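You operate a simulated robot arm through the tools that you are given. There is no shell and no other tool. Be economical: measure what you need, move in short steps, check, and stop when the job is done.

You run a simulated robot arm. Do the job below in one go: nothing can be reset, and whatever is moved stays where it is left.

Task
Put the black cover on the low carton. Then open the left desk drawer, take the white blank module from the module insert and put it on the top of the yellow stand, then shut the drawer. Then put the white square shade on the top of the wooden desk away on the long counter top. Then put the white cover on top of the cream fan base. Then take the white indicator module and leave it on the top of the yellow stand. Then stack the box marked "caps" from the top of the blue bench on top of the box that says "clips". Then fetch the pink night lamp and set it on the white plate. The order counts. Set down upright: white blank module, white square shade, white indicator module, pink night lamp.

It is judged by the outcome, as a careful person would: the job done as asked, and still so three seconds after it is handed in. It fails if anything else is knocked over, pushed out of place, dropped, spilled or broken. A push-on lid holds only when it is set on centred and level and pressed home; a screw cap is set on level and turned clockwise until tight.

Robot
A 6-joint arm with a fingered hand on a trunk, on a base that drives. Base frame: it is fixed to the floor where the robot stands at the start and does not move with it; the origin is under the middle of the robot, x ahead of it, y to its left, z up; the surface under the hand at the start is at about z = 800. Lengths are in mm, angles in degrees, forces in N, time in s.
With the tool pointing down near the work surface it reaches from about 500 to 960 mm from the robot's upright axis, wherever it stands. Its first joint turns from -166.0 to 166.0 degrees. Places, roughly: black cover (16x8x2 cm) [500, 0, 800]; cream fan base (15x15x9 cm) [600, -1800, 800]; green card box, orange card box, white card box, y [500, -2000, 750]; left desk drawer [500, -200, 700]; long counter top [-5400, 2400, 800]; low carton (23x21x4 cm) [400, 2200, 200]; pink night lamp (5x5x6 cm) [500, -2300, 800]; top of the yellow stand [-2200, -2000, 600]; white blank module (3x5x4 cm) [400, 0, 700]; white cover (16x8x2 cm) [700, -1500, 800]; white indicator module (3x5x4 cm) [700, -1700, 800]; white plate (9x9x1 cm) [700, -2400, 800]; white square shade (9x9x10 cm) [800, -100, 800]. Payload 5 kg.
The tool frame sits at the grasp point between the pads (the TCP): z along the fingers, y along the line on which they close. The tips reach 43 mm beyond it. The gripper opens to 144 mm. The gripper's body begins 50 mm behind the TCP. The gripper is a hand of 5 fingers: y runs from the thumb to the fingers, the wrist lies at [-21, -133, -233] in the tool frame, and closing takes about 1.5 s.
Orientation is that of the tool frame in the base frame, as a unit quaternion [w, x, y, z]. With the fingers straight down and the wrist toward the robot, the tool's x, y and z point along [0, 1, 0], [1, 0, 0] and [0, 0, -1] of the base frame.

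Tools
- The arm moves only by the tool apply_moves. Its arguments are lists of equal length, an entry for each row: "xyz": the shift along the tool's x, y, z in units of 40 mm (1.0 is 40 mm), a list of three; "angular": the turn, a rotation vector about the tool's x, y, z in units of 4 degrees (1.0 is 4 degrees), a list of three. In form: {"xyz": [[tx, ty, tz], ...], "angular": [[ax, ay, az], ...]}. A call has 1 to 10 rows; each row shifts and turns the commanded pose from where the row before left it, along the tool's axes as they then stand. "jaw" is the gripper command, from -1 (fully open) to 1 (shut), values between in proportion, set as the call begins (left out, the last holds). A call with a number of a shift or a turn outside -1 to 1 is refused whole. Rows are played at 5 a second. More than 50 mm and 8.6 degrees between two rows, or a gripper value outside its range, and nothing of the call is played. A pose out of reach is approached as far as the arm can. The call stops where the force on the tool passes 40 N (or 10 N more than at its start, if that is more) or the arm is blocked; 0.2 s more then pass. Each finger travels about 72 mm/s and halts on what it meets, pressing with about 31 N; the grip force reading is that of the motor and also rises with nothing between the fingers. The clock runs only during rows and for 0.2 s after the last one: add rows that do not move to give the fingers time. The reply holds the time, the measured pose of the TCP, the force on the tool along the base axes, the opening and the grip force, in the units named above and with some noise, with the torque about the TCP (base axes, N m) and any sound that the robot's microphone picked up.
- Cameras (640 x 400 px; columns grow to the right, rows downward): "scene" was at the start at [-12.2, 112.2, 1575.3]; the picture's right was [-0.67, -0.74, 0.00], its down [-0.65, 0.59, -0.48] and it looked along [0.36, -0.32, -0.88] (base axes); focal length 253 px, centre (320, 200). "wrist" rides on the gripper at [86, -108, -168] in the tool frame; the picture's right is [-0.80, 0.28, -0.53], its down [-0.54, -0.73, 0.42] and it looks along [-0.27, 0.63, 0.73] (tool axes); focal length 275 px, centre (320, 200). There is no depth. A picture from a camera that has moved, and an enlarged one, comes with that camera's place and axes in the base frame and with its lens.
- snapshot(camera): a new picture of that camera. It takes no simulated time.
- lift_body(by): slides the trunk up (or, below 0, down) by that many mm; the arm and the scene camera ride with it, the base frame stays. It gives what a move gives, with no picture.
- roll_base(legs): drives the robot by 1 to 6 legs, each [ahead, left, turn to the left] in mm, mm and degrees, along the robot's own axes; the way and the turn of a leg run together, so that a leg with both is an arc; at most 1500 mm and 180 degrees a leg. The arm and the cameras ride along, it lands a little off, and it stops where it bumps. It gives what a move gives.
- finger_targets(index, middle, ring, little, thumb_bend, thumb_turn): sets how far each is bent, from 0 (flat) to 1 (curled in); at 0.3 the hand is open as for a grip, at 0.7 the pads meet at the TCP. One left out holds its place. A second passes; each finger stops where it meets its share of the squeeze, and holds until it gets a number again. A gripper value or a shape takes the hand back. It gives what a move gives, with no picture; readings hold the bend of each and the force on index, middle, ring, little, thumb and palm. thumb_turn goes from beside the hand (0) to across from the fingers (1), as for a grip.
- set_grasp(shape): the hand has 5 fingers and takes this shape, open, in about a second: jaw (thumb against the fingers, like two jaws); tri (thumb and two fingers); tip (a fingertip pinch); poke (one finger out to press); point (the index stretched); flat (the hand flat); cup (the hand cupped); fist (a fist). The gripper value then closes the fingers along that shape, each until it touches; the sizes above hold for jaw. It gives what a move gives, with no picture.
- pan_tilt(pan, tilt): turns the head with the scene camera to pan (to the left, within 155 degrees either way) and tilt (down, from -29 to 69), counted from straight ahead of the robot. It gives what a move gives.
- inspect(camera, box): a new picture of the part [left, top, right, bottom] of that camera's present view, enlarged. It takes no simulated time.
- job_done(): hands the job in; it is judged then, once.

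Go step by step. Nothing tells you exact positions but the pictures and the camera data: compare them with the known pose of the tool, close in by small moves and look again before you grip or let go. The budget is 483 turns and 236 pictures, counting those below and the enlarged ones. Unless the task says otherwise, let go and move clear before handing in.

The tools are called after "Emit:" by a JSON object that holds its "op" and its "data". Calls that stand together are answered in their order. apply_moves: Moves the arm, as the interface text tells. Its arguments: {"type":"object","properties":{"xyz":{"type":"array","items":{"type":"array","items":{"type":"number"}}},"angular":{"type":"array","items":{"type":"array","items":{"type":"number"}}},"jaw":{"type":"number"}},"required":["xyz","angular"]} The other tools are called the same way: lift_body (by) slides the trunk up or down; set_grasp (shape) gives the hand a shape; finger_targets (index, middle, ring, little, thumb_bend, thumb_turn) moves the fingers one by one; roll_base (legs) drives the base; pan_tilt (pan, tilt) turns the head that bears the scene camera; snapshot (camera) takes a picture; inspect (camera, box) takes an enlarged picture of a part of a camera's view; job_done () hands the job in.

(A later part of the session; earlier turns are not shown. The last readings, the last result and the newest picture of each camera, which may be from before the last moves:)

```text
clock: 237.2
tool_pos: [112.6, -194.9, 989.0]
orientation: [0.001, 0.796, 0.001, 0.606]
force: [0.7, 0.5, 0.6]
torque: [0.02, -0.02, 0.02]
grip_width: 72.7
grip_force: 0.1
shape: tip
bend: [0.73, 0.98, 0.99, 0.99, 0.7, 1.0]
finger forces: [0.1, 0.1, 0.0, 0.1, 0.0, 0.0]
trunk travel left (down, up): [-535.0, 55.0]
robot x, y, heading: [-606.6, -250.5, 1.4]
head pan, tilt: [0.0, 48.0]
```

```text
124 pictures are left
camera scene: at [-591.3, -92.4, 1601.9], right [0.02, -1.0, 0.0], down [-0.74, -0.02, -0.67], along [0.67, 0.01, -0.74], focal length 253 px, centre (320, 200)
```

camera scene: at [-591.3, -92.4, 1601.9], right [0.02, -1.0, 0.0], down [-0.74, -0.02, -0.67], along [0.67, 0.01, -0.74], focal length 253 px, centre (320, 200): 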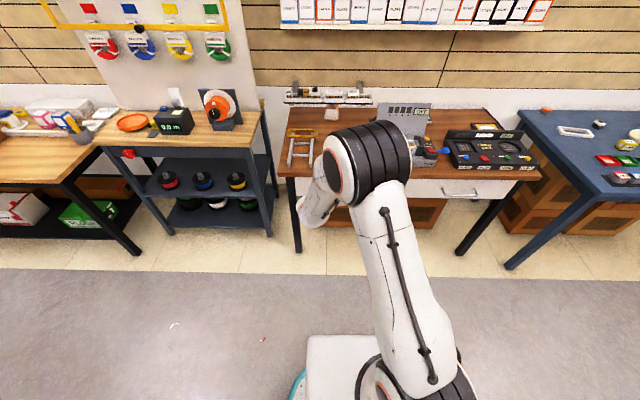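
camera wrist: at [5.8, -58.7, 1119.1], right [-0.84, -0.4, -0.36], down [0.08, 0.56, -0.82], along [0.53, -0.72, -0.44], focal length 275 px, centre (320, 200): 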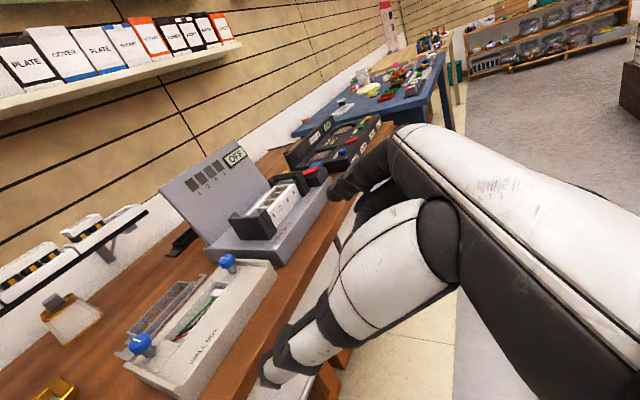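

The hand is now sideways and tilted 15° down. I drive to a place from which it can slide in under the strip at 20° yaw.

Emit:
{"op": "lift_body", "data": {"by": 50}}

Emit:
{"op": "roll_base", "data": {"legs": [[0, -332, 0], [330, 0, 0], [0, 0, 18.7]]}}

Emit:
{"op": "pan_tilt", "data": {"pan": 10, "tilt": 48}}

Emit:
{"op": "snapshot", "data": {"camera": "scene"}}

Emit:
{"op": "snapshot", "data": {"camera": "wrist"}}

```text
clock: 238.1
tool_pos: [113.4, -194.6, 1039.1]
orientation: [0.001, 0.796, 0.001, 0.605]
force: [0.8, 0.6, -0.9]
torque: [0.01, 0.01, -0.05]
grip_width: 72.7
grip_force: 0.1
shape: tip
bend: [0.73, 0.98, 0.99, 0.99, 0.7, 1.0]
finger forces: [0.0, 0.0, 0.0, 0.0, 0.0, 0.0]
trunk travel left (down, up): [-585.0, 5.0]
robot x, y, heading: [-605.9, -250.3, 1.1]
head pan, tilt: [0.0, 48.0]
```

```text
clock: 240.5
tool_pos: [118.9, -537.2, 1039.8]
orientation: [0.005, 0.796, -0.005, 0.605]
force: [-0.3, 0.3, 0.0]
torque: [0.0, 0.0, -0.01]
grip_width: 72.1
grip_force: 0.0
shape: tip
bend: [0.73, 0.98, 0.99, 0.99, 0.7, 1.0]
finger forces: [0.1, 0.1, 0.0, 0.0, 0.0, 0.0]
trunk travel left (down, up): [-585.0, 5.0]
robot x, y, heading: [-600.3, -579.3, 0.5]
head pan, tilt: [0.0, 48.0]
stopped in leg 2: the robot was blocked; the commanded pose is now the measured one
```

```text
clock: 241.2
tool_pos: [120.0, -537.0, 1038.6]
orientation: [0.004, 0.796, -0.004, 0.606]
force: [-0.7, 0.2, 1.3]
torque: [0.02, 0.01, -0.03]
grip_width: 72.2
grip_force: 0.1
shape: tip
bend: [0.73, 0.98, 0.99, 0.99, 0.7, 1.0]
finger forces: [0.0, 0.0, 0.1, 0.1, 0.0, 0.0]
trunk travel left (down, up): [-585.0, 5.0]
robot x, y, heading: [-599.4, -580.9, 0.6]
head pan, tilt: [10.0, 48.0]
```

```text
123 pictures are left
camera scene: at [-584.7, -412.3, 1651.9], right [0.18, -0.98, 0.0], down [-0.73, -0.14, -0.67], along [0.66, 0.12, -0.74], focal length 253 px, centre (320, 200)
```

scene: 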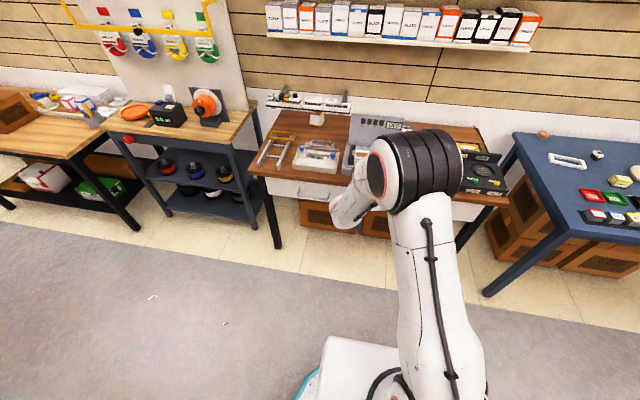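

```text
122 pictures are left
camera wrist: at [-17.5, -426.1, 1166.8], right [-0.73, -0.28, -0.62], down [0.27, 0.72, -0.64], along [0.63, -0.64, -0.45], focal length 275 px, centre (320, 200)
```

wrist: 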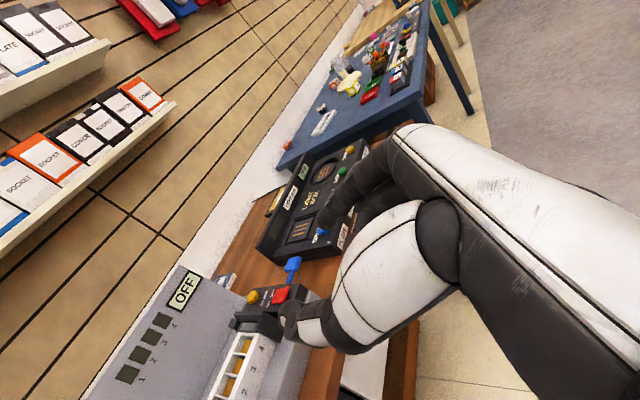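

Emit:
{"op": "roll_base", "data": {"legs": [[120, 0, 0]]}}

```text
clock: 242.4
tool_pos: [241.6, -539.0, 1038.6]
orientation: [0.005, 0.796, -0.004, 0.605]
force: [0.2, 0.1, 0.3]
torque: [0.0, -0.03, 0.01]
grip_width: 72.0
grip_force: 0.1
shape: tip
bend: [0.73, 0.98, 0.99, 0.99, 0.7, 1.0]
finger forces: [0.0, 0.1, 0.0, 0.0, 0.0, 0.0]
trunk travel left (down, up): [-585.0, 5.0]
robot x, y, heading: [-481.4, -580.2, 0.3]
head pan, tilt: [10.0, 48.0]
```

Emit:
{"op": "roll_base", "data": {"legs": [[0, 0, 19.5]]}}

Emit:
{"op": "roll_base", "data": {"legs": [[260, -30, 0]]}}

Emit:
{"op": "snapshot", "data": {"camera": "scene"}}

Emit:
{"op": "snapshot", "data": {"camera": "wrist"}}

```text
clock: 243.9
tool_pos: [182.9, -293.5, 1039.9]
orientation: [-0.098, 0.785, 0.133, 0.598]
force: [0.0, -0.2, -0.5]
torque: [-0.01, 0.01, -0.01]
grip_width: 72.0
grip_force: 0.0
shape: tip
bend: [0.73, 0.98, 0.99, 0.99, 0.7, 1.0]
finger forces: [0.1, 0.0, 0.0, 0.1, 0.0, 0.0]
trunk travel left (down, up): [-585.0, 5.0]
robot x, y, heading: [-478.2, -579.4, 20.2]
head pan, tilt: [10.0, 48.0]
```

```text
clock: 245.8
tool_pos: [426.8, -232.6, 1038.7]
orientation: [-0.1, 0.785, 0.135, 0.596]
force: [0.1, 0.8, 0.1]
torque: [-0.03, -0.04, -0.01]
grip_width: 72.1
grip_force: 0.1
shape: tip
bend: [0.73, 0.98, 0.99, 0.99, 0.7, 1.0]
finger forces: [0.0, 0.1, 0.0, 0.0, 0.1, 0.0]
trunk travel left (down, up): [-585.0, 5.0]
robot x, y, heading: [-232.4, -523.6, 21.0]
head pan, tilt: [10.0, 48.0]
```

```text
121 pictures are left
camera scene: at [-276.7, -356.7, 1651.9], right [0.51, -0.86, 0.0], down [-0.64, -0.38, -0.67], along [0.58, 0.34, -0.74], focal length 253 px, centre (320, 200)
```

scene: 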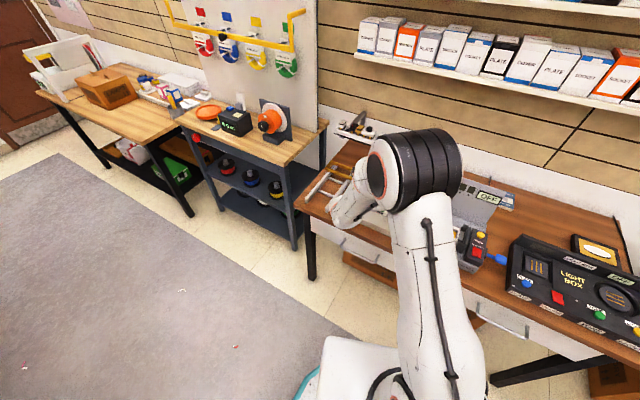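

```text
120 pictures are left
camera wrist: at [260.4, -175.2, 1166.5], right [-0.59, -0.51, -0.62], down [0.01, 0.77, -0.64], along [0.81, -0.38, -0.45], focal length 275 px, centre (320, 200)
```

wrist: 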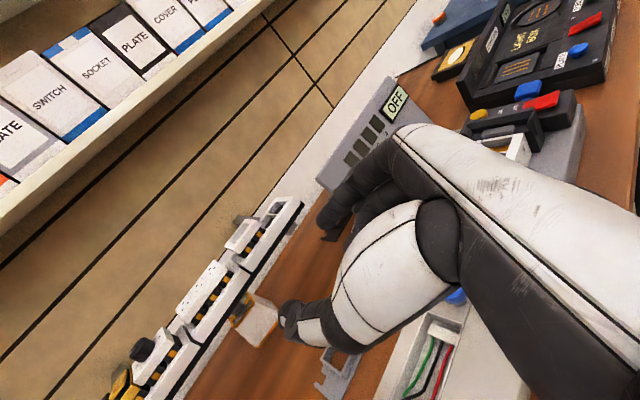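

I see the shade and knob past the strip. I refine the approach: heading ≈31° keeps the camera in front of the strip and the wrist between the wall-box knobs.

Emit:
{"op": "roll_base", "data": {"legs": [[0, 0, 10]]}}

Emit:
{"op": "roll_base", "data": {"legs": [[85, -205, 0]]}}

Emit:
{"op": "snapshot", "data": {"camera": "wrist"}}

Emit:
{"op": "snapshot", "data": {"camera": "scene"}}

```text
clock: 246.8
tool_pos: [366.9, -121.9, 1039.6]
orientation: [-0.151, 0.769, 0.203, 0.587]
force: [0.5, -0.7, 0.2]
torque: [0.01, 0.0, 0.02]
grip_width: 72.2
grip_force: 0.1
shape: tip
bend: [0.73, 0.98, 0.99, 0.99, 0.7, 1.0]
finger forces: [0.0, 0.0, 0.0, 0.0, 0.0, 0.0]
trunk travel left (down, up): [-585.0, 5.0]
robot x, y, heading: [-231.3, -522.2, 30.4]
head pan, tilt: [10.0, 48.0]
```

```text
clock: 248.6
tool_pos: [546.8, -250.9, 1038.1]
orientation: [-0.155, 0.769, 0.204, 0.585]
force: [-0.3, -1.2, 0.4]
torque: [-0.02, 0.0, -0.02]
grip_width: 72.3
grip_force: 0.0
shape: tip
bend: [0.73, 0.98, 0.99, 0.99, 0.7, 1.0]
finger forces: [0.1, 0.1, 0.0, 0.0, 0.1, 0.0]
trunk travel left (down, up): [-585.0, 5.0]
robot x, y, heading: [-51.8, -660.8, 31.0]
head pan, tilt: [10.0, 48.0]
```

```text
119 pictures are left
camera wrist: at [371.4, -225.8, 1166.6], right [-0.49, -0.61, -0.62], down [-0.13, 0.76, -0.64], along [0.86, -0.23, -0.45], focal length 275 px, centre (320, 200)
```

wrist: 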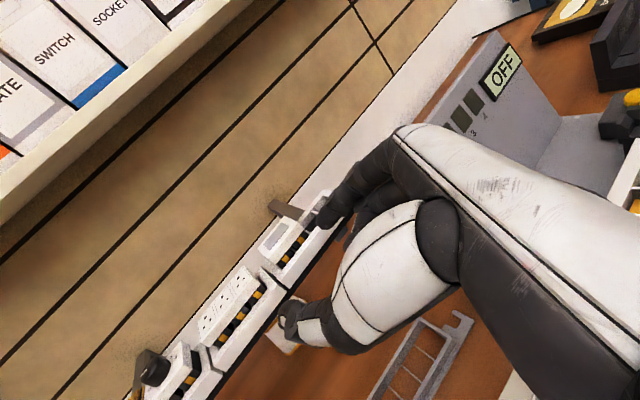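

```text
118 pictures are left
camera scene: at [-124.1, -501.5, 1652.0], right [0.66, -0.75, 0.0], down [-0.56, -0.49, -0.67], along [0.5, 0.44, -0.74], focal length 253 px, centre (320, 200)
```

scene: 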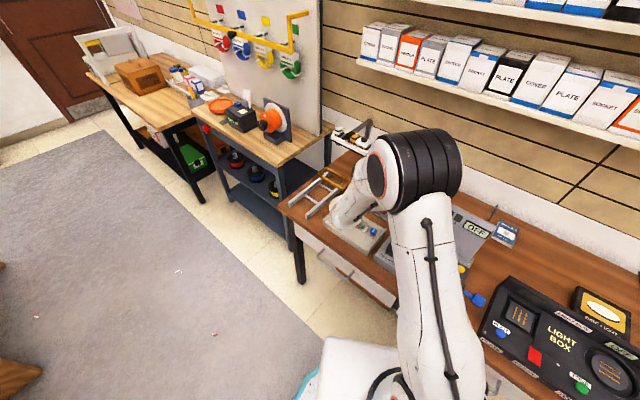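

I lower the trunk 115 mm and look again from the wrist.

Emit:
{"op": "lift_body", "data": {"by": -115}}

Emit:
{"op": "snapshot", "data": {"camera": "wrist"}}

```text
clock: 250.0
tool_pos: [545.9, -251.3, 924.0]
orientation: [-0.155, 0.769, 0.206, 0.585]
force: [0.1, -0.4, -0.4]
torque: [0.04, 0.02, 0.01]
grip_width: 72.4
grip_force: 0.1
shape: tip
bend: [0.73, 0.98, 0.99, 0.99, 0.7, 1.0]
finger forces: [0.0, 0.1, 0.1, 0.0, 0.0, 0.1]
trunk travel left (down, up): [-470.0, 120.0]
robot x, y, heading: [-51.9, -654.1, 31.0]
head pan, tilt: [10.0, 48.0]
```

```text
117 pictures are left
camera wrist: at [371.1, -225.6, 1051.8], right [-0.49, -0.61, -0.62], down [-0.13, 0.76, -0.64], along [0.86, -0.23, -0.45], focal length 275 px, centre (320, 200)
```

wrist: 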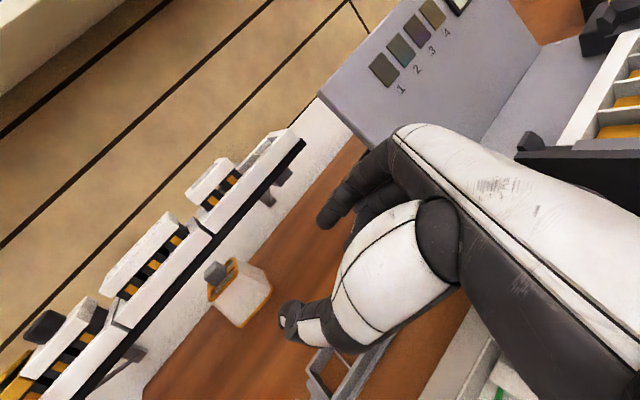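

The knob reads [835, −138, 882] from here too, and the strip's front edge x≈660, z≈963. I advance in a straight line, 5 of 8 steps first.

Emit:
{"op": "apply_moves", "data": {"xyz": [[0.124, 0.143, 0.822], [0.124, 0.143, 0.822], [0.124, 0.143, 0.822], [0.124, 0.143, 0.822], [0.124, 0.143, 0.822]], "angular": [[0, 0, 0], [0, 0, 0], [0, 0, 0], [0, 0, 0], [0, 0, 0]]}}

Emit:
{"op": "snapshot", "data": {"camera": "wrist"}}

Emit:
{"op": "snapshot", "data": {"camera": "scene"}}

```text
clock: 251.2
tool_pos: [702.0, -193.5, 903.8]
orientation: [-0.154, 0.769, 0.205, 0.585]
force: [-0.1, 0.0, 0.6]
torque: [-0.01, 0.01, 0.01]
grip_width: 72.1
grip_force: 0.0
shape: tip
bend: [0.73, 0.98, 0.99, 0.99, 0.7, 1.0]
finger forces: [0.0, 0.0, 0.1, 0.1, 0.1, 0.1]
trunk travel left (down, up): [-470.0, 120.0]
robot x, y, heading: [-53.3, -657.5, 30.9]
head pan, tilt: [10.0, 48.0]
```

```text
116 pictures are left
camera wrist: at [528.2, -166.7, 1031.1], right [-0.49, -0.61, -0.62], down [-0.13, 0.76, -0.64], along [0.86, -0.23, -0.45], focal length 275 px, centre (320, 200)
```

wrist: 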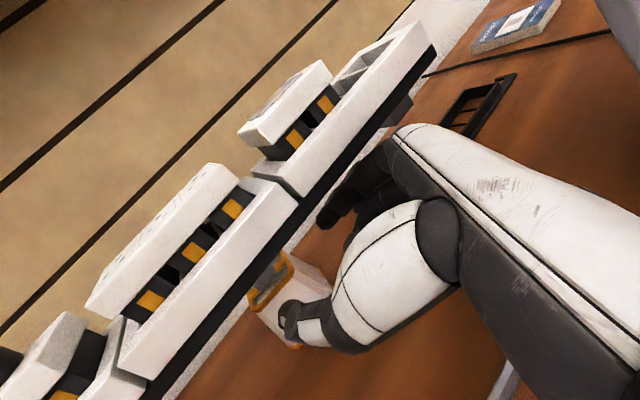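

```text
115 pictures are left
camera scene: at [-124.4, -501.2, 1536.9], right [0.66, -0.75, 0.0], down [-0.56, -0.49, -0.67], along [0.5, 0.44, -0.74], focal length 253 px, centre (320, 200)
```

scene: 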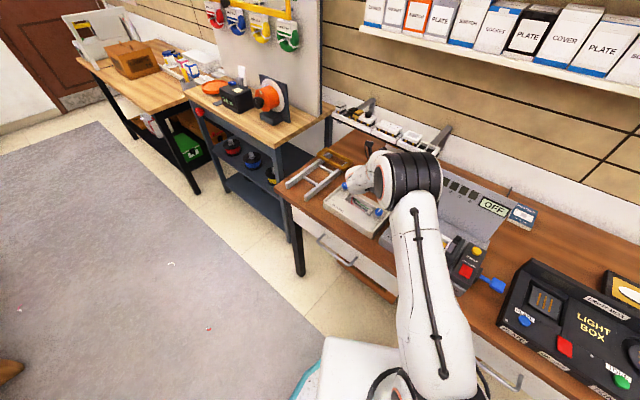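

The aim looks right; the pinch is heading for the knob. I advance the rest in small steps.

Emit:
{"op": "apply_moves", "data": {"xyz": [[0.124, 0.143, 0.822], [0.124, 0.143, 0.822]], "angular": [[0, 0, 0], [0, 0, 0]]}}

Emit:
{"op": "snapshot", "data": {"camera": "wrist"}}

```text
clock: 251.8
tool_pos: [766.1, -167.2, 896.5]
orientation: [-0.154, 0.769, 0.206, 0.585]
force: [-0.3, -0.8, -0.1]
torque: [0.01, 0.01, 0.01]
grip_width: 72.2
grip_force: 0.1
shape: tip
bend: [0.73, 0.98, 0.99, 0.99, 0.7, 1.0]
finger forces: [0.1, 0.0, 0.0, 0.1, 0.0, 0.0]
trunk travel left (down, up): [-470.0, 120.0]
robot x, y, heading: [-52.2, -657.3, 31.1]
head pan, tilt: [10.0, 48.0]
```

```text
114 pictures are left
camera wrist: at [591.9, -142.3, 1024.7], right [-0.49, -0.61, -0.62], down [-0.13, 0.76, -0.64], along [0.86, -0.23, -0.45], focal length 275 px, centre (320, 200)
```

wrist: 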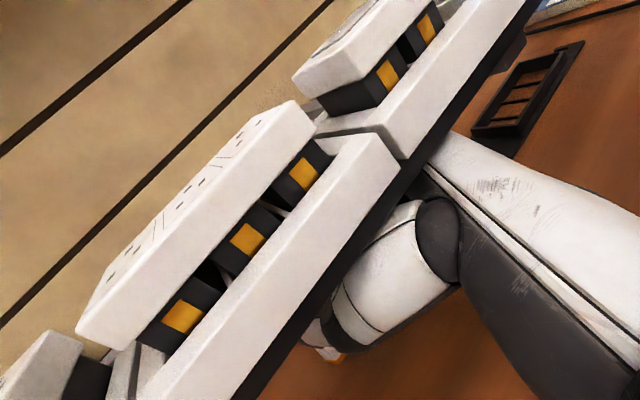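

The strip now hides the fingertips from the wrist camera. I do the last step and pinch, checking the width reading.

Emit:
{"op": "apply_moves", "data": {"xyz": [[0.06, 0.07, 0.41], [0.06, 0.07, 0.41]], "angular": [[0, 0, 0], [0, 0, 0]]}}

Emit:
{"op": "apply_moves", "data": {"xyz": [[0, 0, 0], [0, 0, 0], [0, 0, 0], [0, 0, 0], [0, 0, 0]], "angular": [[0, 0, 0], [0, 0, 0], [0, 0, 0], [0, 0, 0], [0, 0, 0]], "jaw": 0.95}}

Emit:
{"op": "inspect", "data": {"camera": "scene", "box": [310, 100, 470, 200]}}

```text
clock: 252.4
tool_pos: [798.2, -159.3, 894.0]
orientation: [-0.154, 0.769, 0.207, 0.585]
force: [0.1, 0.0, 0.2]
torque: [0.01, -0.02, -0.03]
grip_width: 72.0
grip_force: 0.0
shape: tip
bend: [0.73, 0.98, 0.99, 0.99, 0.7, 1.0]
finger forces: [0.0, 0.0, 0.1, 0.0, 0.1, 0.0]
trunk travel left (down, up): [-470.0, 120.0]
robot x, y, heading: [-51.4, -654.2, 30.9]
head pan, tilt: [10.0, 48.0]
```

```text
clock: 253.6
tool_pos: [798.1, -158.9, 893.1]
orientation: [-0.155, 0.769, 0.206, 0.585]
force: [0.5, -0.8, -0.1]
torque: [0.05, 0.04, -0.04]
grip_width: 30.9
grip_force: 30.8
shape: tip
bend: [0.73, 1.0, 1.0, 1.0, 0.76, 1.0]
finger forces: [24.1, 0.0, 0.0, 0.0, 24.0, 0.0]
trunk travel left (down, up): [-470.0, 120.0]
robot x, y, heading: [-50.0, -656.5, 31.1]
head pan, tilt: [10.0, 48.0]
```

```text
4.00 times, centred on (390, 150) of scene
camera zoom: at [-124.3, -501.2, 1536.9], right [0.66, -0.75, 0.0], down [-0.56, -0.49, -0.67], along [0.5, 0.44, -0.74], focal length 1011 px, centre (40, 400)
```

zoom: 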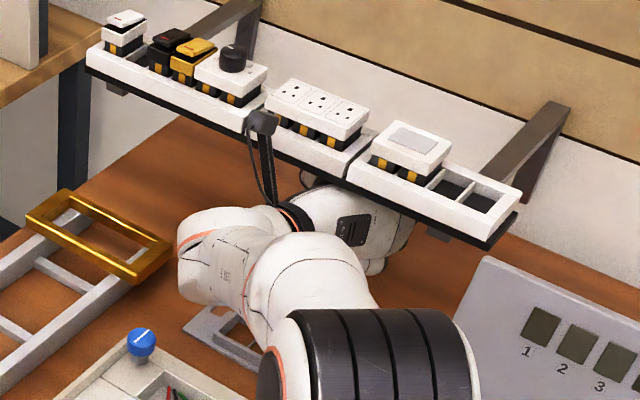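

The knob is gripped (31 mm). I lift 6 mm and withdraw along the same line.

Emit:
{"op": "apply_moves", "data": {"xyz": [[0.145, 0, -0.04], [-0.06, -0.07, -0.41], [-0.06, -0.07, -0.41]], "angular": [[0, 0, 0], [0, 0, 0], [0, 0, 0]]}}

Emit:
{"op": "snapshot", "data": {"camera": "wrist"}}

```text
clock: 254.4
tool_pos: [767.6, -170.8, 899.6]
orientation: [-0.154, 0.769, 0.205, 0.585]
force: [0.6, 1.1, -6.3]
torque: [0.06, -0.33, 0.0]
grip_width: 30.9
grip_force: 30.6
shape: tip
bend: [0.73, 1.0, 1.0, 1.0, 0.76, 1.0]
finger forces: [24.2, 0.0, 0.0, 0.0, 28.4, 0.0]
trunk travel left (down, up): [-470.0, 120.0]
robot x, y, heading: [-54.5, -656.9, 30.9]
head pan, tilt: [10.0, 48.0]
```

```text
112 pictures are left
camera wrist: at [593.3, -145.4, 1028.1], right [-0.49, -0.61, -0.62], down [-0.13, 0.76, -0.64], along [0.86, -0.23, -0.45], focal length 275 px, centre (320, 200)
```

wrist: 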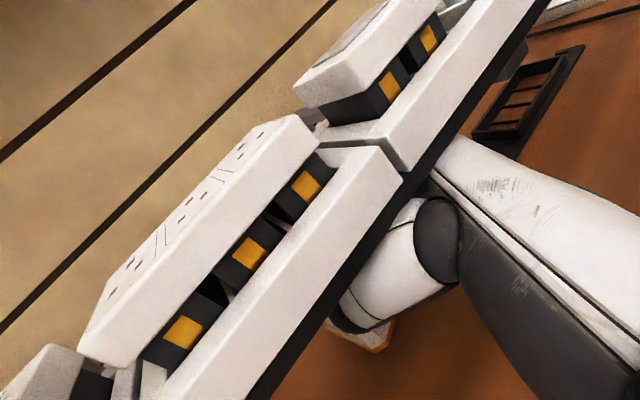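

It is held (about 6 N weight). I continue withdrawing.

Emit:
{"op": "apply_moves", "data": {"xyz": [[-0.1, -0.143, -0.822], [-0.1, -0.143, -0.822], [-0.1, -0.143, -0.822]], "angular": [[0, 0, 0], [0, 0, 0], [0, 0, 0]]}}

Emit:
{"op": "snapshot", "data": {"camera": "wrist"}}

```text
clock: 255.2
tool_pos: [674.3, -205.3, 916.9]
orientation: [-0.155, 0.768, 0.206, 0.586]
force: [0.6, 0.2, -0.7]
torque: [0.0, 0.06, 0.0]
grip_width: 30.8
grip_force: 30.6
shape: tip
bend: [0.73, 1.0, 1.0, 1.0, 0.76, 1.0]
finger forces: [24.1, 0.0, 0.0, 0.0, 24.2, 0.1]
trunk travel left (down, up): [-470.0, 120.0]
robot x, y, heading: [-52.2, -655.7, 31.0]
head pan, tilt: [10.0, 48.0]
```

```text
111 pictures are left
camera wrist: at [499.1, -180.1, 1044.1], right [-0.49, -0.61, -0.63], down [-0.13, 0.76, -0.64], along [0.86, -0.23, -0.45], focal length 275 px, centre (320, 200)
```

wrist: 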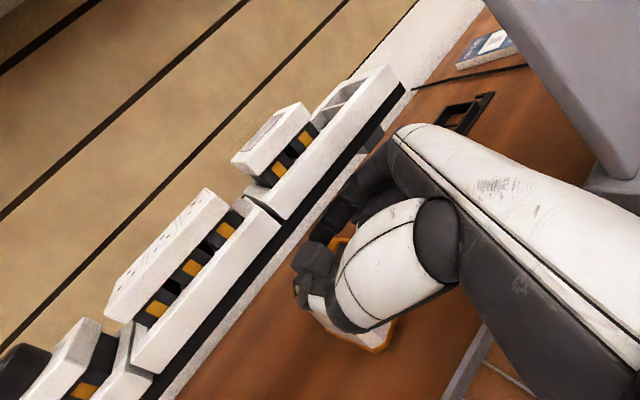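

The shade is coming along, clear of the desk. I raise 15 mm and withdraw further until it is out from under the strip, then lift higher.

Emit:
{"op": "apply_moves", "data": {"xyz": [[0.38, 0, -0.1], [0, -0.2, -0.8], [0, -0.2, -0.8], [0, -0.2, -0.8]], "angular": [[0, 0, 0], [0, 0, 0], [0, 0, 0], [0, 0, 0]]}}

Emit:
{"op": "snapshot", "data": {"camera": "wrist"}}

Emit:
{"op": "inspect", "data": {"camera": "scene", "box": [310, 100, 470, 200]}}

```text
clock: 256.2
tool_pos: [578.8, -232.4, 957.1]
orientation: [-0.156, 0.769, 0.205, 0.586]
force: [0.9, 0.1, -1.2]
torque: [-0.01, 0.06, 0.01]
grip_width: 30.9
grip_force: 31.5
shape: tip
bend: [0.73, 1.0, 1.0, 1.0, 0.76, 1.0]
finger forces: [24.1, 0.0, 0.0, 0.1, 24.1, 0.0]
trunk travel left (down, up): [-470.0, 120.0]
robot x, y, heading: [-48.3, -653.8, 30.9]
head pan, tilt: [10.0, 48.0]
```

```text
110 pictures are left
camera wrist: at [405.1, -207.4, 1085.4], right [-0.49, -0.61, -0.62], down [-0.13, 0.76, -0.64], along [0.86, -0.23, -0.45], focal length 275 px, centre (320, 200)
```

wrist: 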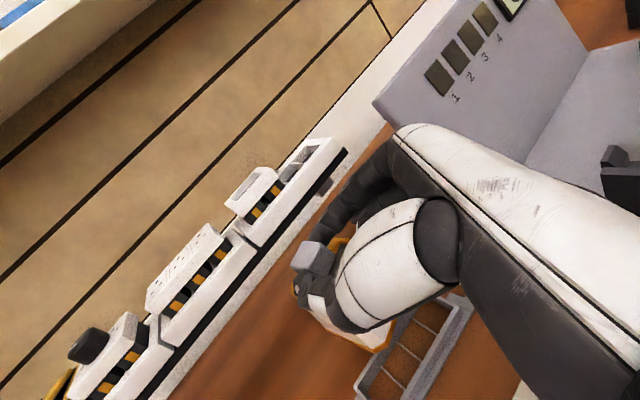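

```text
4.00 times, centred on (390, 150) of scene
camera zoom: at [-124.4, -501.1, 1536.9], right [0.66, -0.75, 0.0], down [-0.56, -0.49, -0.67], along [0.5, 0.44, -0.74], focal length 1011 px, centre (40, 400)
```

zoom: 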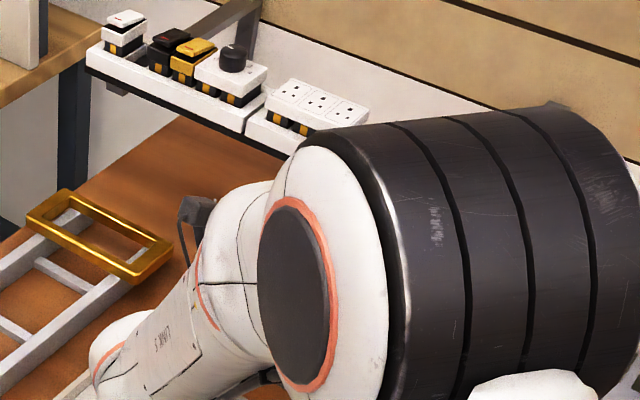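

Emit:
{"op": "apply_moves", "data": {"xyz": [[-0.25, -0.2, -0.8], [-0.25, -0.2, -0.8]], "angular": [[0, 0, 0], [0, 0, 0]]}}

Emit:
{"op": "lift_body", "data": {"by": 118}}

Emit:
{"op": "roll_base", "data": {"legs": [[-300, 0, 0]]}}

Emit:
{"op": "snapshot", "data": {"camera": "scene"}}

Emit:
{"op": "snapshot", "data": {"camera": "wrist"}}

```text
clock: 256.8
tool_pos: [515.4, -250.4, 956.3]
orientation: [-0.154, 0.769, 0.205, 0.585]
force: [-0.1, 0.2, -1.3]
torque: [-0.02, 0.05, 0.01]
grip_width: 30.8
grip_force: 31.1
shape: tip
bend: [0.73, 1.0, 1.0, 1.0, 0.76, 1.0]
finger forces: [24.0, 0.0, 0.1, 0.1, 24.0, 0.0]
trunk travel left (down, up): [-470.0, 120.0]
robot x, y, heading: [-50.5, -656.2, 30.8]
head pan, tilt: [10.0, 48.0]
```

```text
clock: 258.3
tool_pos: [514.7, -249.3, 1072.8]
orientation: [-0.153, 0.769, 0.205, 0.585]
force: [0.2, 0.0, -0.4]
torque: [0.01, 0.01, 0.0]
grip_width: 30.9
grip_force: 30.7
shape: tip
bend: [0.73, 1.0, 1.0, 1.0, 0.76, 1.0]
finger forces: [24.1, 0.0, 0.0, 0.0, 24.0, 0.0]
trunk travel left (down, up): [-588.0, 2.0]
robot x, y, heading: [-48.5, -654.7, 31.1]
head pan, tilt: [10.0, 48.0]
```

```text
clock: 260.3
tool_pos: [259.6, -401.0, 1074.3]
orientation: [-0.156, 0.769, 0.206, 0.585]
force: [0.0, 0.3, -0.8]
torque: [-0.05, 0.04, -0.03]
grip_width: 30.9
grip_force: 31.1
shape: tip
bend: [0.73, 1.0, 1.0, 1.0, 0.76, 1.0]
finger forces: [24.0, 0.0, 0.1, 0.1, 24.0, 0.1]
trunk travel left (down, up): [-588.0, 2.0]
robot x, y, heading: [-305.6, -808.2, 31.4]
head pan, tilt: [10.0, 48.0]
```

```text
108 pictures are left
camera scene: at [-379.2, -654.9, 1655.0], right [0.66, -0.75, 0.0], down [-0.56, -0.49, -0.67], along [0.5, 0.44, -0.74], focal length 253 px, centre (320, 200)
```

scene: 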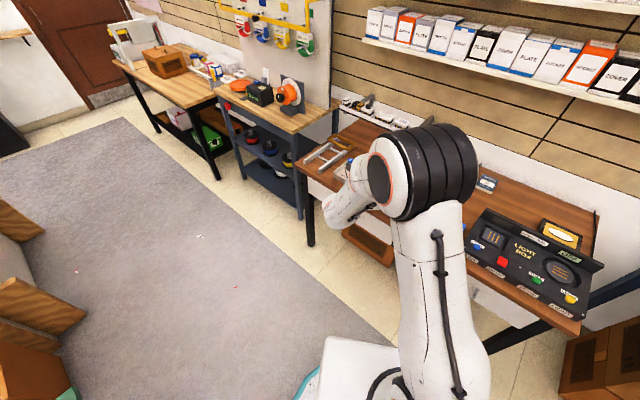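

```text
107 pictures are left
camera wrist: at [84.8, -376.3, 1201.3], right [-0.49, -0.61, -0.62], down [-0.13, 0.76, -0.64], along [0.86, -0.23, -0.45], focal length 275 px, centre (320, 200)
```

wrist: 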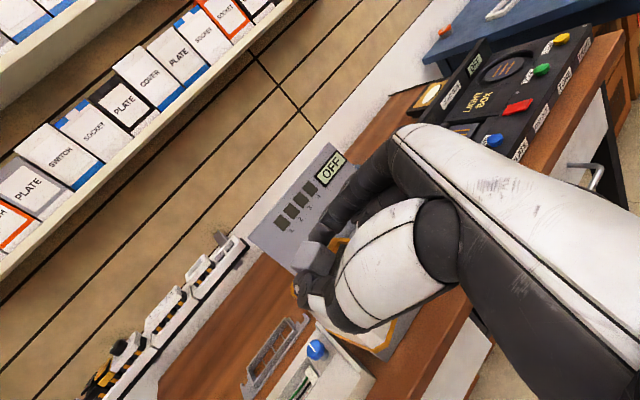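

The shade is securely held. I turn around and head west across the open floor toward the long counter, stopping to look.

Emit:
{"op": "roll_base", "data": {"legs": [[0, 0, 149], [1400, 190, 0]]}}

Emit:
{"op": "pan_tilt", "data": {"pan": -40, "tilt": 15}}

Emit:
{"op": "snapshot", "data": {"camera": "scene"}}

```text
clock: 273.2
tool_pos: [-2384.8, -920.5, 1073.4]
orientation: [-0.605, 0.034, 0.795, 0.029]
force: [-0.6, 1.5, -1.0]
torque: [-0.04, -0.07, 0.0]
grip_width: 30.5
grip_force: 30.9
shape: tip
bend: [0.73, 1.0, 1.0, 1.0, 0.76, 1.0]
finger forces: [23.8, 0.0, 0.1, 0.0, 23.7, 0.0]
trunk travel left (down, up): [-588.0, 2.0]
robot x, y, heading: [-1687.2, -910.2, 176.1]
head pan, tilt: [10.0, 48.0]
```

```text
clock: 274.4
tool_pos: [-2385.6, -920.5, 1073.2]
orientation: [-0.605, 0.034, 0.795, 0.028]
force: [-0.1, 0.7, -0.1]
torque: [-0.04, -0.06, -0.02]
grip_width: 30.7
grip_force: 30.8
shape: tip
bend: [0.73, 1.0, 1.0, 1.0, 0.76, 1.0]
finger forces: [23.8, 0.0, 0.0, 0.0, 23.8, 0.0]
trunk travel left (down, up): [-588.0, 2.0]
robot x, y, heading: [-1687.1, -908.4, 176.2]
head pan, tilt: [-40.0, 15.0]
```

```text
106 pictures are left
camera scene: at [-1707.0, -1005.9, 1705.9], right [0.69, 0.72, 0.0], down [0.19, -0.18, -0.97], along [-0.7, 0.67, -0.26], focal length 253 px, centre (320, 200)
```

scene: 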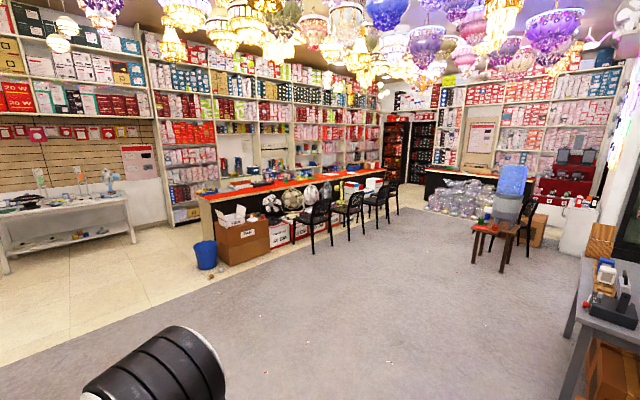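

The long counter with a red top stands along the far side with chairs, fans and cartons before it. Its left end looks accessible; I drive closer and look.

Emit:
{"op": "roll_base", "data": {"legs": [[1450, 0, 0], [1150, 0, 0]]}}

Emit:
{"op": "pan_tilt", "data": {"pan": -25, "tilt": 25}}

Emit:
{"op": "snapshot", "data": {"camera": "scene"}}

```text
clock: 287.1
tool_pos: [-4988.9, -778.3, 1073.5]
orientation: [-0.605, 0.024, 0.796, 0.02]
force: [-0.1, -0.7, -0.5]
torque: [0.01, -0.06, 0.0]
grip_width: 30.6
grip_force: 30.9
shape: tip
bend: [0.73, 1.0, 1.0, 1.0, 0.76, 1.0]
finger forces: [23.8, 0.1, 0.0, 0.0, 23.8, 0.1]
trunk travel left (down, up): [-588.0, 2.0]
robot x, y, heading: [-4294.7, -750.9, 177.8]
head pan, tilt: [-40.0, 15.0]
```

```text
clock: 287.9
tool_pos: [-4989.9, -779.2, 1073.2]
orientation: [-0.605, 0.024, 0.796, 0.02]
force: [0.7, 0.1, -0.2]
torque: [0.01, -0.03, 0.0]
grip_width: 30.9
grip_force: 31.0
shape: tip
bend: [0.73, 1.0, 1.0, 1.0, 0.76, 1.0]
finger forces: [23.8, 0.0, 0.0, 0.0, 23.9, 0.0]
trunk travel left (down, up): [-588.0, 2.0]
robot x, y, heading: [-4293.2, -750.8, 177.6]
head pan, tilt: [-25.0, 25.0]
```

```text
105 pictures are left
camera scene: at [-4321.8, -866.7, 1689.8], right [0.46, 0.89, 0.0], down [0.37, -0.19, -0.91], along [-0.8, 0.42, -0.42], focal length 253 px, centre (320, 200)
```

scene: 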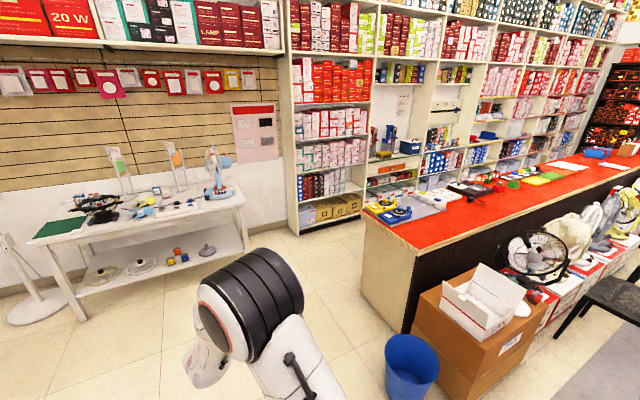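

The counter's near end is clear: end edge y≈270, front edge x≈−5160, with a free patch near [−5255, 410]. I turn to face it and sidestep there.

Emit:
{"op": "roll_base", "data": {"legs": [[0, 0, -87.7], [0, 940, 0], [200, 0, 0]]}}

Emit:
{"op": "pan_tilt", "data": {"pan": 0, "tilt": 40}}

Emit:
{"op": "snapshot", "data": {"camera": "scene"}}

Emit:
{"op": "snapshot", "data": {"camera": "wrist"}}

```text
clock: 297.6
tool_pos: [-5301.1, 117.6, 1072.5]
orientation: [-0.426, 0.563, 0.564, 0.428]
force: [-0.3, 0.3, -1.5]
torque: [0.0, -0.02, -0.01]
grip_width: 30.9
grip_force: 31.5
shape: tip
bend: [0.73, 1.0, 1.0, 1.0, 0.76, 1.0]
finger forces: [23.8, 0.1, 0.1, 0.1, 23.8, 0.0]
trunk travel left (down, up): [-588.0, 2.0]
robot x, y, heading: [-5227.3, -577.1, 91.2]
head pan, tilt: [-25.0, 25.0]
```

```text
clock: 298.5
tool_pos: [-5299.6, 117.2, 1073.4]
orientation: [-0.427, 0.562, 0.563, 0.429]
force: [0.7, -0.5, -0.2]
torque: [-0.02, 0.04, -0.01]
grip_width: 30.3
grip_force: 31.0
shape: tip
bend: [0.73, 1.0, 1.0, 1.0, 0.76, 1.0]
finger forces: [23.7, 0.0, 0.1, 0.0, 23.8, 0.0]
trunk travel left (down, up): [-588.0, 2.0]
robot x, y, heading: [-5230.2, -577.5, 91.2]
head pan, tilt: [0.0, 40.0]
```

```text
104 pictures are left
camera scene: at [-5386.3, -554.8, 1666.4], right [1.0, 0.02, 0.0], down [0.01, -0.64, -0.77], along [-0.02, 0.77, -0.64], focal length 253 px, centre (320, 200)
```

scene: 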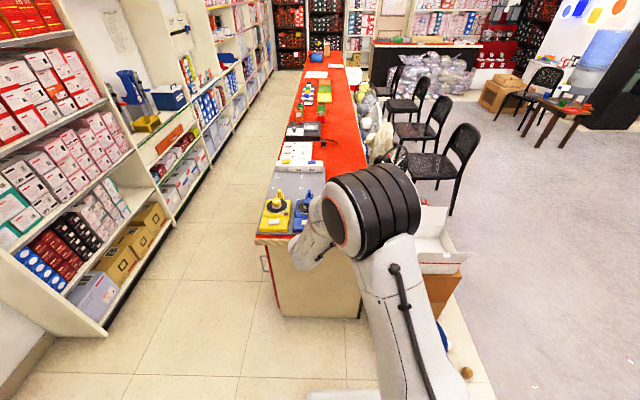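

```text
103 pictures are left
camera wrist: at [-5409.4, -22.2, 1201.0], right [0.29, -0.73, -0.62], down [-0.72, 0.26, -0.64], along [0.63, 0.63, -0.45], focal length 275 px, centre (320, 200)
```

wrist: 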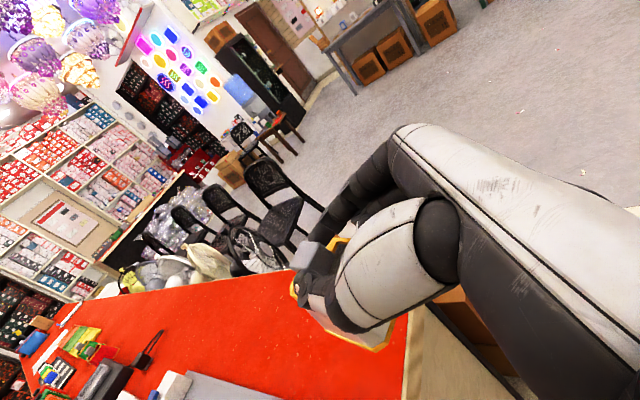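

The target spot on the red top is free. I extend the arm over it, holding height.

Emit:
{"op": "apply_moves", "data": {"xyz": [[0.21, 0.14, 0.78], [0.21, 0.14, 0.78], [0.21, 0.14, 0.78], [0.21, 0.14, 0.78], [0.21, 0.14, 0.78], [0.21, 0.14, 0.78], [0.21, 0.14, 0.78], [0.21, 0.14, 0.78]], "angular": [[0, 0, 0], [0, 0, 0], [0, 0, 0], [0, 0, 0], [0, 0, 0], [0, 0, 0], [0, 0, 0], [0, 0, 0]]}}

Emit:
{"op": "lift_body", "data": {"by": -130}}

Emit:
{"op": "snapshot", "data": {"camera": "wrist"}}

Emit:
{"op": "snapshot", "data": {"camera": "scene"}}

```text
clock: 300.3
tool_pos: [-5255.5, 376.0, 1071.4]
orientation: [-0.426, 0.563, 0.564, 0.428]
force: [-0.3, -0.2, -2.6]
torque: [0.0, 0.02, 0.04]
grip_width: 30.4
grip_force: 31.1
shape: tip
bend: [0.73, 1.0, 1.0, 1.0, 0.76, 1.0]
finger forces: [23.7, 0.0, 0.0, 0.0, 23.8, 0.0]
trunk travel left (down, up): [-588.0, 2.0]
robot x, y, heading: [-5229.6, -574.2, 91.2]
head pan, tilt: [0.0, 40.0]
```

```text
clock: 301.9
tool_pos: [-5254.9, 374.5, 942.7]
orientation: [-0.426, 0.563, 0.563, 0.429]
force: [-0.7, 0.1, -1.5]
torque: [-0.06, 0.02, 0.01]
grip_width: 30.6
grip_force: 31.3
shape: tip
bend: [0.73, 1.0, 1.0, 1.0, 0.76, 1.0]
finger forces: [23.7, 0.0, 0.1, 0.1, 23.8, 0.0]
trunk travel left (down, up): [-458.0, 132.0]
robot x, y, heading: [-5226.1, -579.0, 91.1]
head pan, tilt: [0.0, 40.0]
```

```text
102 pictures are left
camera wrist: at [-5364.4, 236.2, 1070.9], right [0.29, -0.73, -0.62], down [-0.72, 0.26, -0.64], along [0.63, 0.63, -0.45], focal length 275 px, centre (320, 200)
```

wrist: 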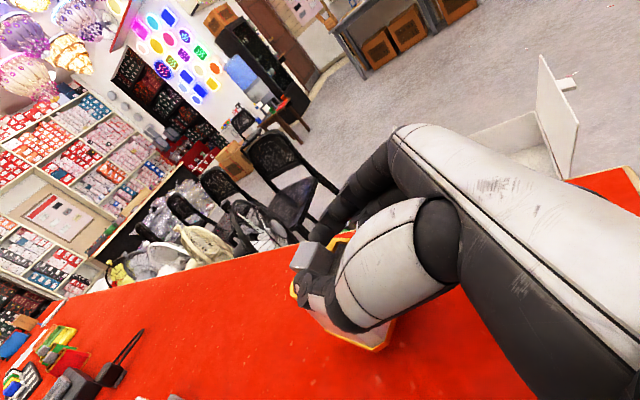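

```text
101 pictures are left
camera scene: at [-5386.3, -554.8, 1536.4], right [1.0, 0.02, 0.0], down [0.01, -0.64, -0.77], along [-0.02, 0.77, -0.64], focal length 253 px, centre (320, 200)
```

scene: 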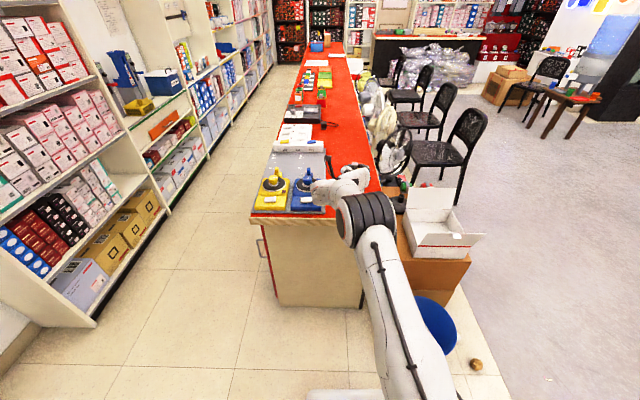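

Emit:
{"op": "inspect", "data": {"camera": "scene", "box": [240, 130, 420, 240]}}

```text
3.56 times, centred on (330, 185) of scene
camera zoom: at [-5386.3, -554.8, 1536.4], right [1.0, 0.02, 0.0], down [0.01, -0.64, -0.77], along [-0.02, 0.77, -0.64], focal length 899 px, centre (284, 253)
```

zoom: 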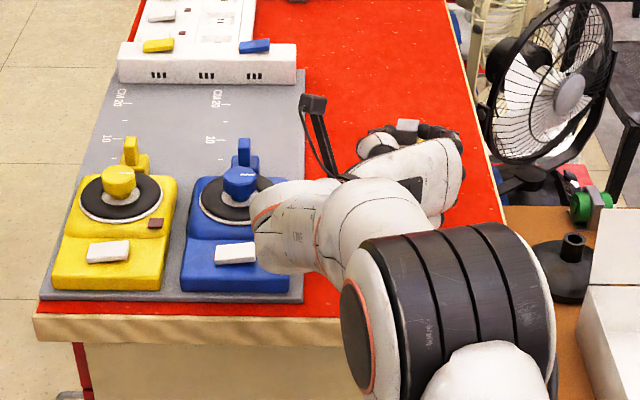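

The hand clears the blue tool. I lower the shade in small vertical steps until it touches.

Emit:
{"op": "apply_moves", "data": {"xyz": [[-0.24, 0, 0.065], [-0.24, 0, 0.065], [-0.24, 0, 0.065], [-0.12, 0, 0.032], [-0.12, 0, 0.032], [-0.12, 0, 0.032]], "angular": [[0, 0, 0], [0, 0, 0], [0, 0, 0], [0, 0, 0], [0, 0, 0], [0, 0, 0]]}}

Emit:
{"op": "inspect", "data": {"camera": "wrist", "box": [240, 180, 480, 360]}}

```text
clock: 303.3
tool_pos: [-5253.7, 373.3, 907.7]
orientation: [-0.43, 0.56, 0.561, 0.432]
force: [4.4, -7.9, 31.2]
torque: [0.91, -0.37, -0.24]
grip_width: 32.0
grip_force: 31.1
shape: tip
bend: [0.73, 1.0, 1.0, 1.0, 0.77, 1.0]
finger forces: [31.6, 0.0, 0.0, 0.0, 25.2, 0.1]
trunk travel left (down, up): [-458.0, 132.0]
robot x, y, heading: [-5225.2, -576.8, 91.1]
head pan, tilt: [0.0, 40.0]
```

```text
2.22 times, centred on (360, 270) of wrist
camera zoom: at [-5363.1, 233.3, 1033.5], right [0.29, -0.72, -0.63], down [-0.72, 0.27, -0.64], along [0.63, 0.64, -0.44], focal length 612 px, centre (231, 44)
```

zoom: 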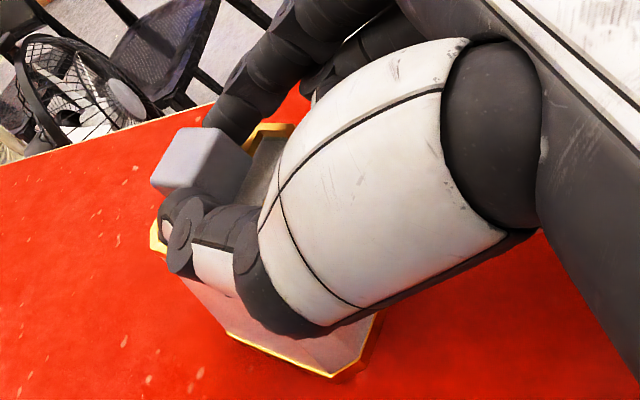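

It's down on the counter with some pressing. I relieve a few mm until the force is small, then open.

Emit:
{"op": "apply_moves", "data": {"xyz": [[0.1, 0, -0.027], [0, 0, 0]], "angular": [[0, 0, 0], [0, 0, 0]]}}

```text
clock: 303.9
tool_pos: [-5254.1, 372.3, 907.4]
orientation: [-0.428, 0.56, 0.563, 0.431]
force: [6.3, -3.0, 26.5]
torque: [0.82, -0.38, -0.22]
grip_width: 32.2
grip_force: 30.9
shape: tip
bend: [0.73, 1.0, 1.0, 1.0, 0.77, 1.0]
finger forces: [31.7, 0.0, 0.0, 0.0, 24.9, 0.0]
trunk travel left (down, up): [-458.0, 132.0]
robot x, y, heading: [-5228.1, -577.5, 91.5]
head pan, tilt: [0.0, 40.0]
```

Emit:
{"op": "apply_moves", "data": {"xyz": [[0.17, 0, -0.045], [0, 0, 0]], "angular": [[0, 0, 0], [0, 0, 0]]}}

Emit:
{"op": "inspect", "data": {"camera": "wrist", "box": [240, 180, 480, 360]}}

```text
clock: 304.5
tool_pos: [-5255.2, 372.6, 909.1]
orientation: [-0.427, 0.563, 0.564, 0.428]
force: [7.2, 0.2, 13.6]
torque: [0.45, -0.23, -0.29]
grip_width: 31.7
grip_force: 31.4
shape: tip
bend: [0.73, 1.0, 1.0, 1.0, 0.77, 1.0]
finger forces: [30.9, 0.0, 0.0, 0.0, 24.4, 0.1]
trunk travel left (down, up): [-458.0, 132.0]
robot x, y, heading: [-5229.1, -574.6, 91.3]
head pan, tilt: [0.0, 40.0]
```

```text
2.22 times, centred on (360, 270) of wrist
camera zoom: at [-5363.8, 234.5, 1036.9], right [0.29, -0.73, -0.62], down [-0.72, 0.26, -0.64], along [0.63, 0.63, -0.45], focal length 612 px, centre (231, 44)
```

zoom: 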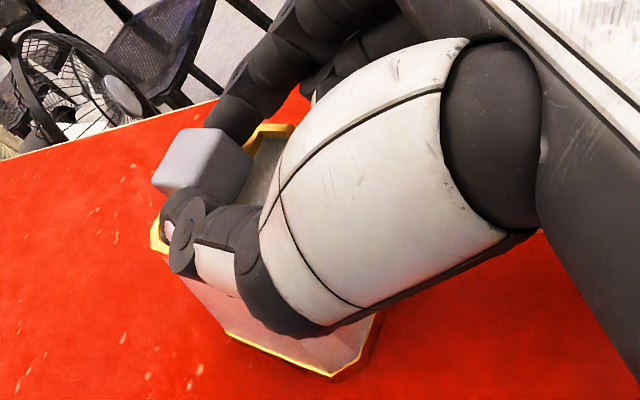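

Still slightly pressing; one more small relief, then I open.

Emit:
{"op": "apply_moves", "data": {"xyz": [[0.08, 0, -0.02], [0, 0, 0]], "angular": [[0, 0, 0], [0, 0, 0]]}}

Emit:
{"op": "apply_moves", "data": {"xyz": [[0, 0, 0], [0, 0, 0], [0, 0, 0], [0, 0, 0]], "angular": [[0, 0, 0], [0, 0, 0], [0, 0, 0], [0, 0, 0]], "jaw": 0}}

Emit:
{"op": "inspect", "data": {"camera": "wrist", "box": [240, 180, 480, 360]}}

```text
clock: 305.1
tool_pos: [-5257.0, 372.0, 911.3]
orientation: [-0.427, 0.563, 0.565, 0.427]
force: [2.4, 0.7, 5.2]
torque: [0.12, -0.07, -0.09]
grip_width: 31.1
grip_force: 31.0
shape: tip
bend: [0.73, 1.0, 1.0, 1.0, 0.77, 1.0]
finger forces: [28.1, 0.1, 0.0, 0.0, 26.0, 0.1]
trunk travel left (down, up): [-458.0, 132.0]
robot x, y, heading: [-5235.0, -577.0, 91.0]
head pan, tilt: [0.0, 40.0]
```

```text
clock: 306.1
tool_pos: [-5255.6, 373.8, 911.8]
orientation: [-0.426, 0.562, 0.564, 0.429]
force: [0.6, -0.2, -0.2]
torque: [-0.03, -0.04, 0.02]
grip_width: 71.5
grip_force: 0.1
shape: tip
bend: [0.73, 0.98, 0.99, 0.99, 0.7, 1.0]
finger forces: [0.0, 0.0, 0.1, 0.0, 0.1, 0.0]
trunk travel left (down, up): [-458.0, 132.0]
robot x, y, heading: [-5226.3, -576.0, 91.2]
head pan, tilt: [0.0, 40.0]
```

```text
2.22 times, centred on (360, 270) of wrist
camera zoom: at [-5364.5, 235.2, 1039.6], right [0.29, -0.73, -0.62], down [-0.72, 0.26, -0.64], along [0.63, 0.63, -0.45], focal length 612 px, centre (231, 44)
```

zoom: 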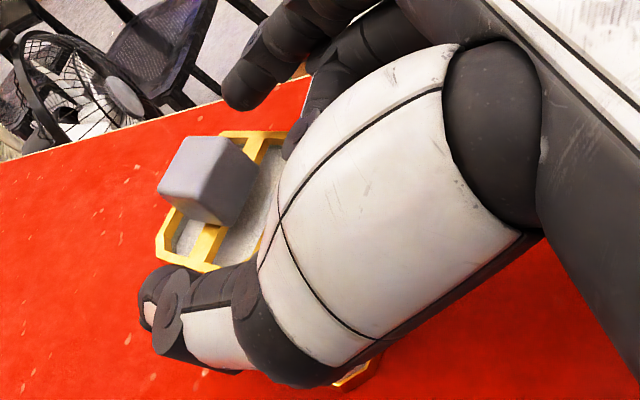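

Released and standing. I withdraw straight back along the fingers.

Emit:
{"op": "apply_moves", "data": {"xyz": [[0, 0, -0.4], [0, 0, -0.8], [0, 0, -1], [0, 0, -1], [0, 0, -1]], "angular": [[0, 0, 0], [0, 0, 0], [0, 0, 0], [0, 0, 0], [0, 0, 0]]}}

Emit:
{"op": "snapshot", "data": {"camera": "wrist"}}

Emit:
{"op": "snapshot", "data": {"camera": "scene"}}

```text
clock: 307.3
tool_pos: [-5250.8, 213.6, 955.8]
orientation: [-0.427, 0.562, 0.563, 0.429]
force: [0.2, 0.9, -0.3]
torque: [0.0, 0.01, -0.07]
grip_width: 71.7
grip_force: 0.2
shape: tip
bend: [0.73, 0.98, 0.99, 0.99, 0.7, 1.0]
finger forces: [0.1, 0.0, 0.0, 0.0, 0.0, 0.0]
trunk travel left (down, up): [-458.0, 132.0]
robot x, y, heading: [-5230.7, -578.1, 91.0]
head pan, tilt: [0.0, 40.0]
```

```text
96 pictures are left
camera wrist: at [-5359.8, 74.5, 1083.7], right [0.29, -0.73, -0.62], down [-0.72, 0.26, -0.64], along [0.63, 0.63, -0.45], focal length 275 px, centre (320, 200)
```

wrist: 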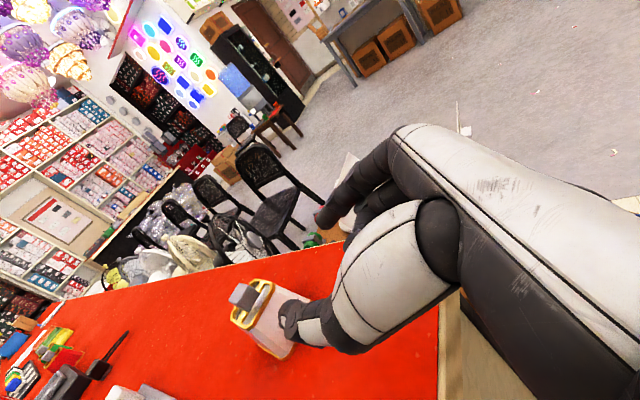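

```text
95 pictures are left
camera scene: at [-5386.4, -555.0, 1536.4], right [1.0, 0.02, 0.0], down [0.01, -0.64, -0.77], along [-0.02, 0.77, -0.64], focal length 253 px, centre (320, 200)
```

scene: 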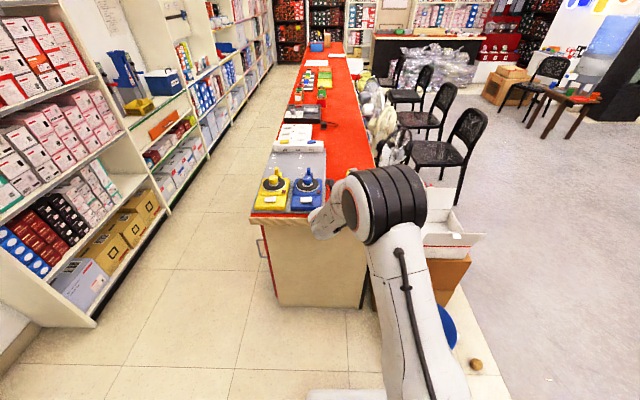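

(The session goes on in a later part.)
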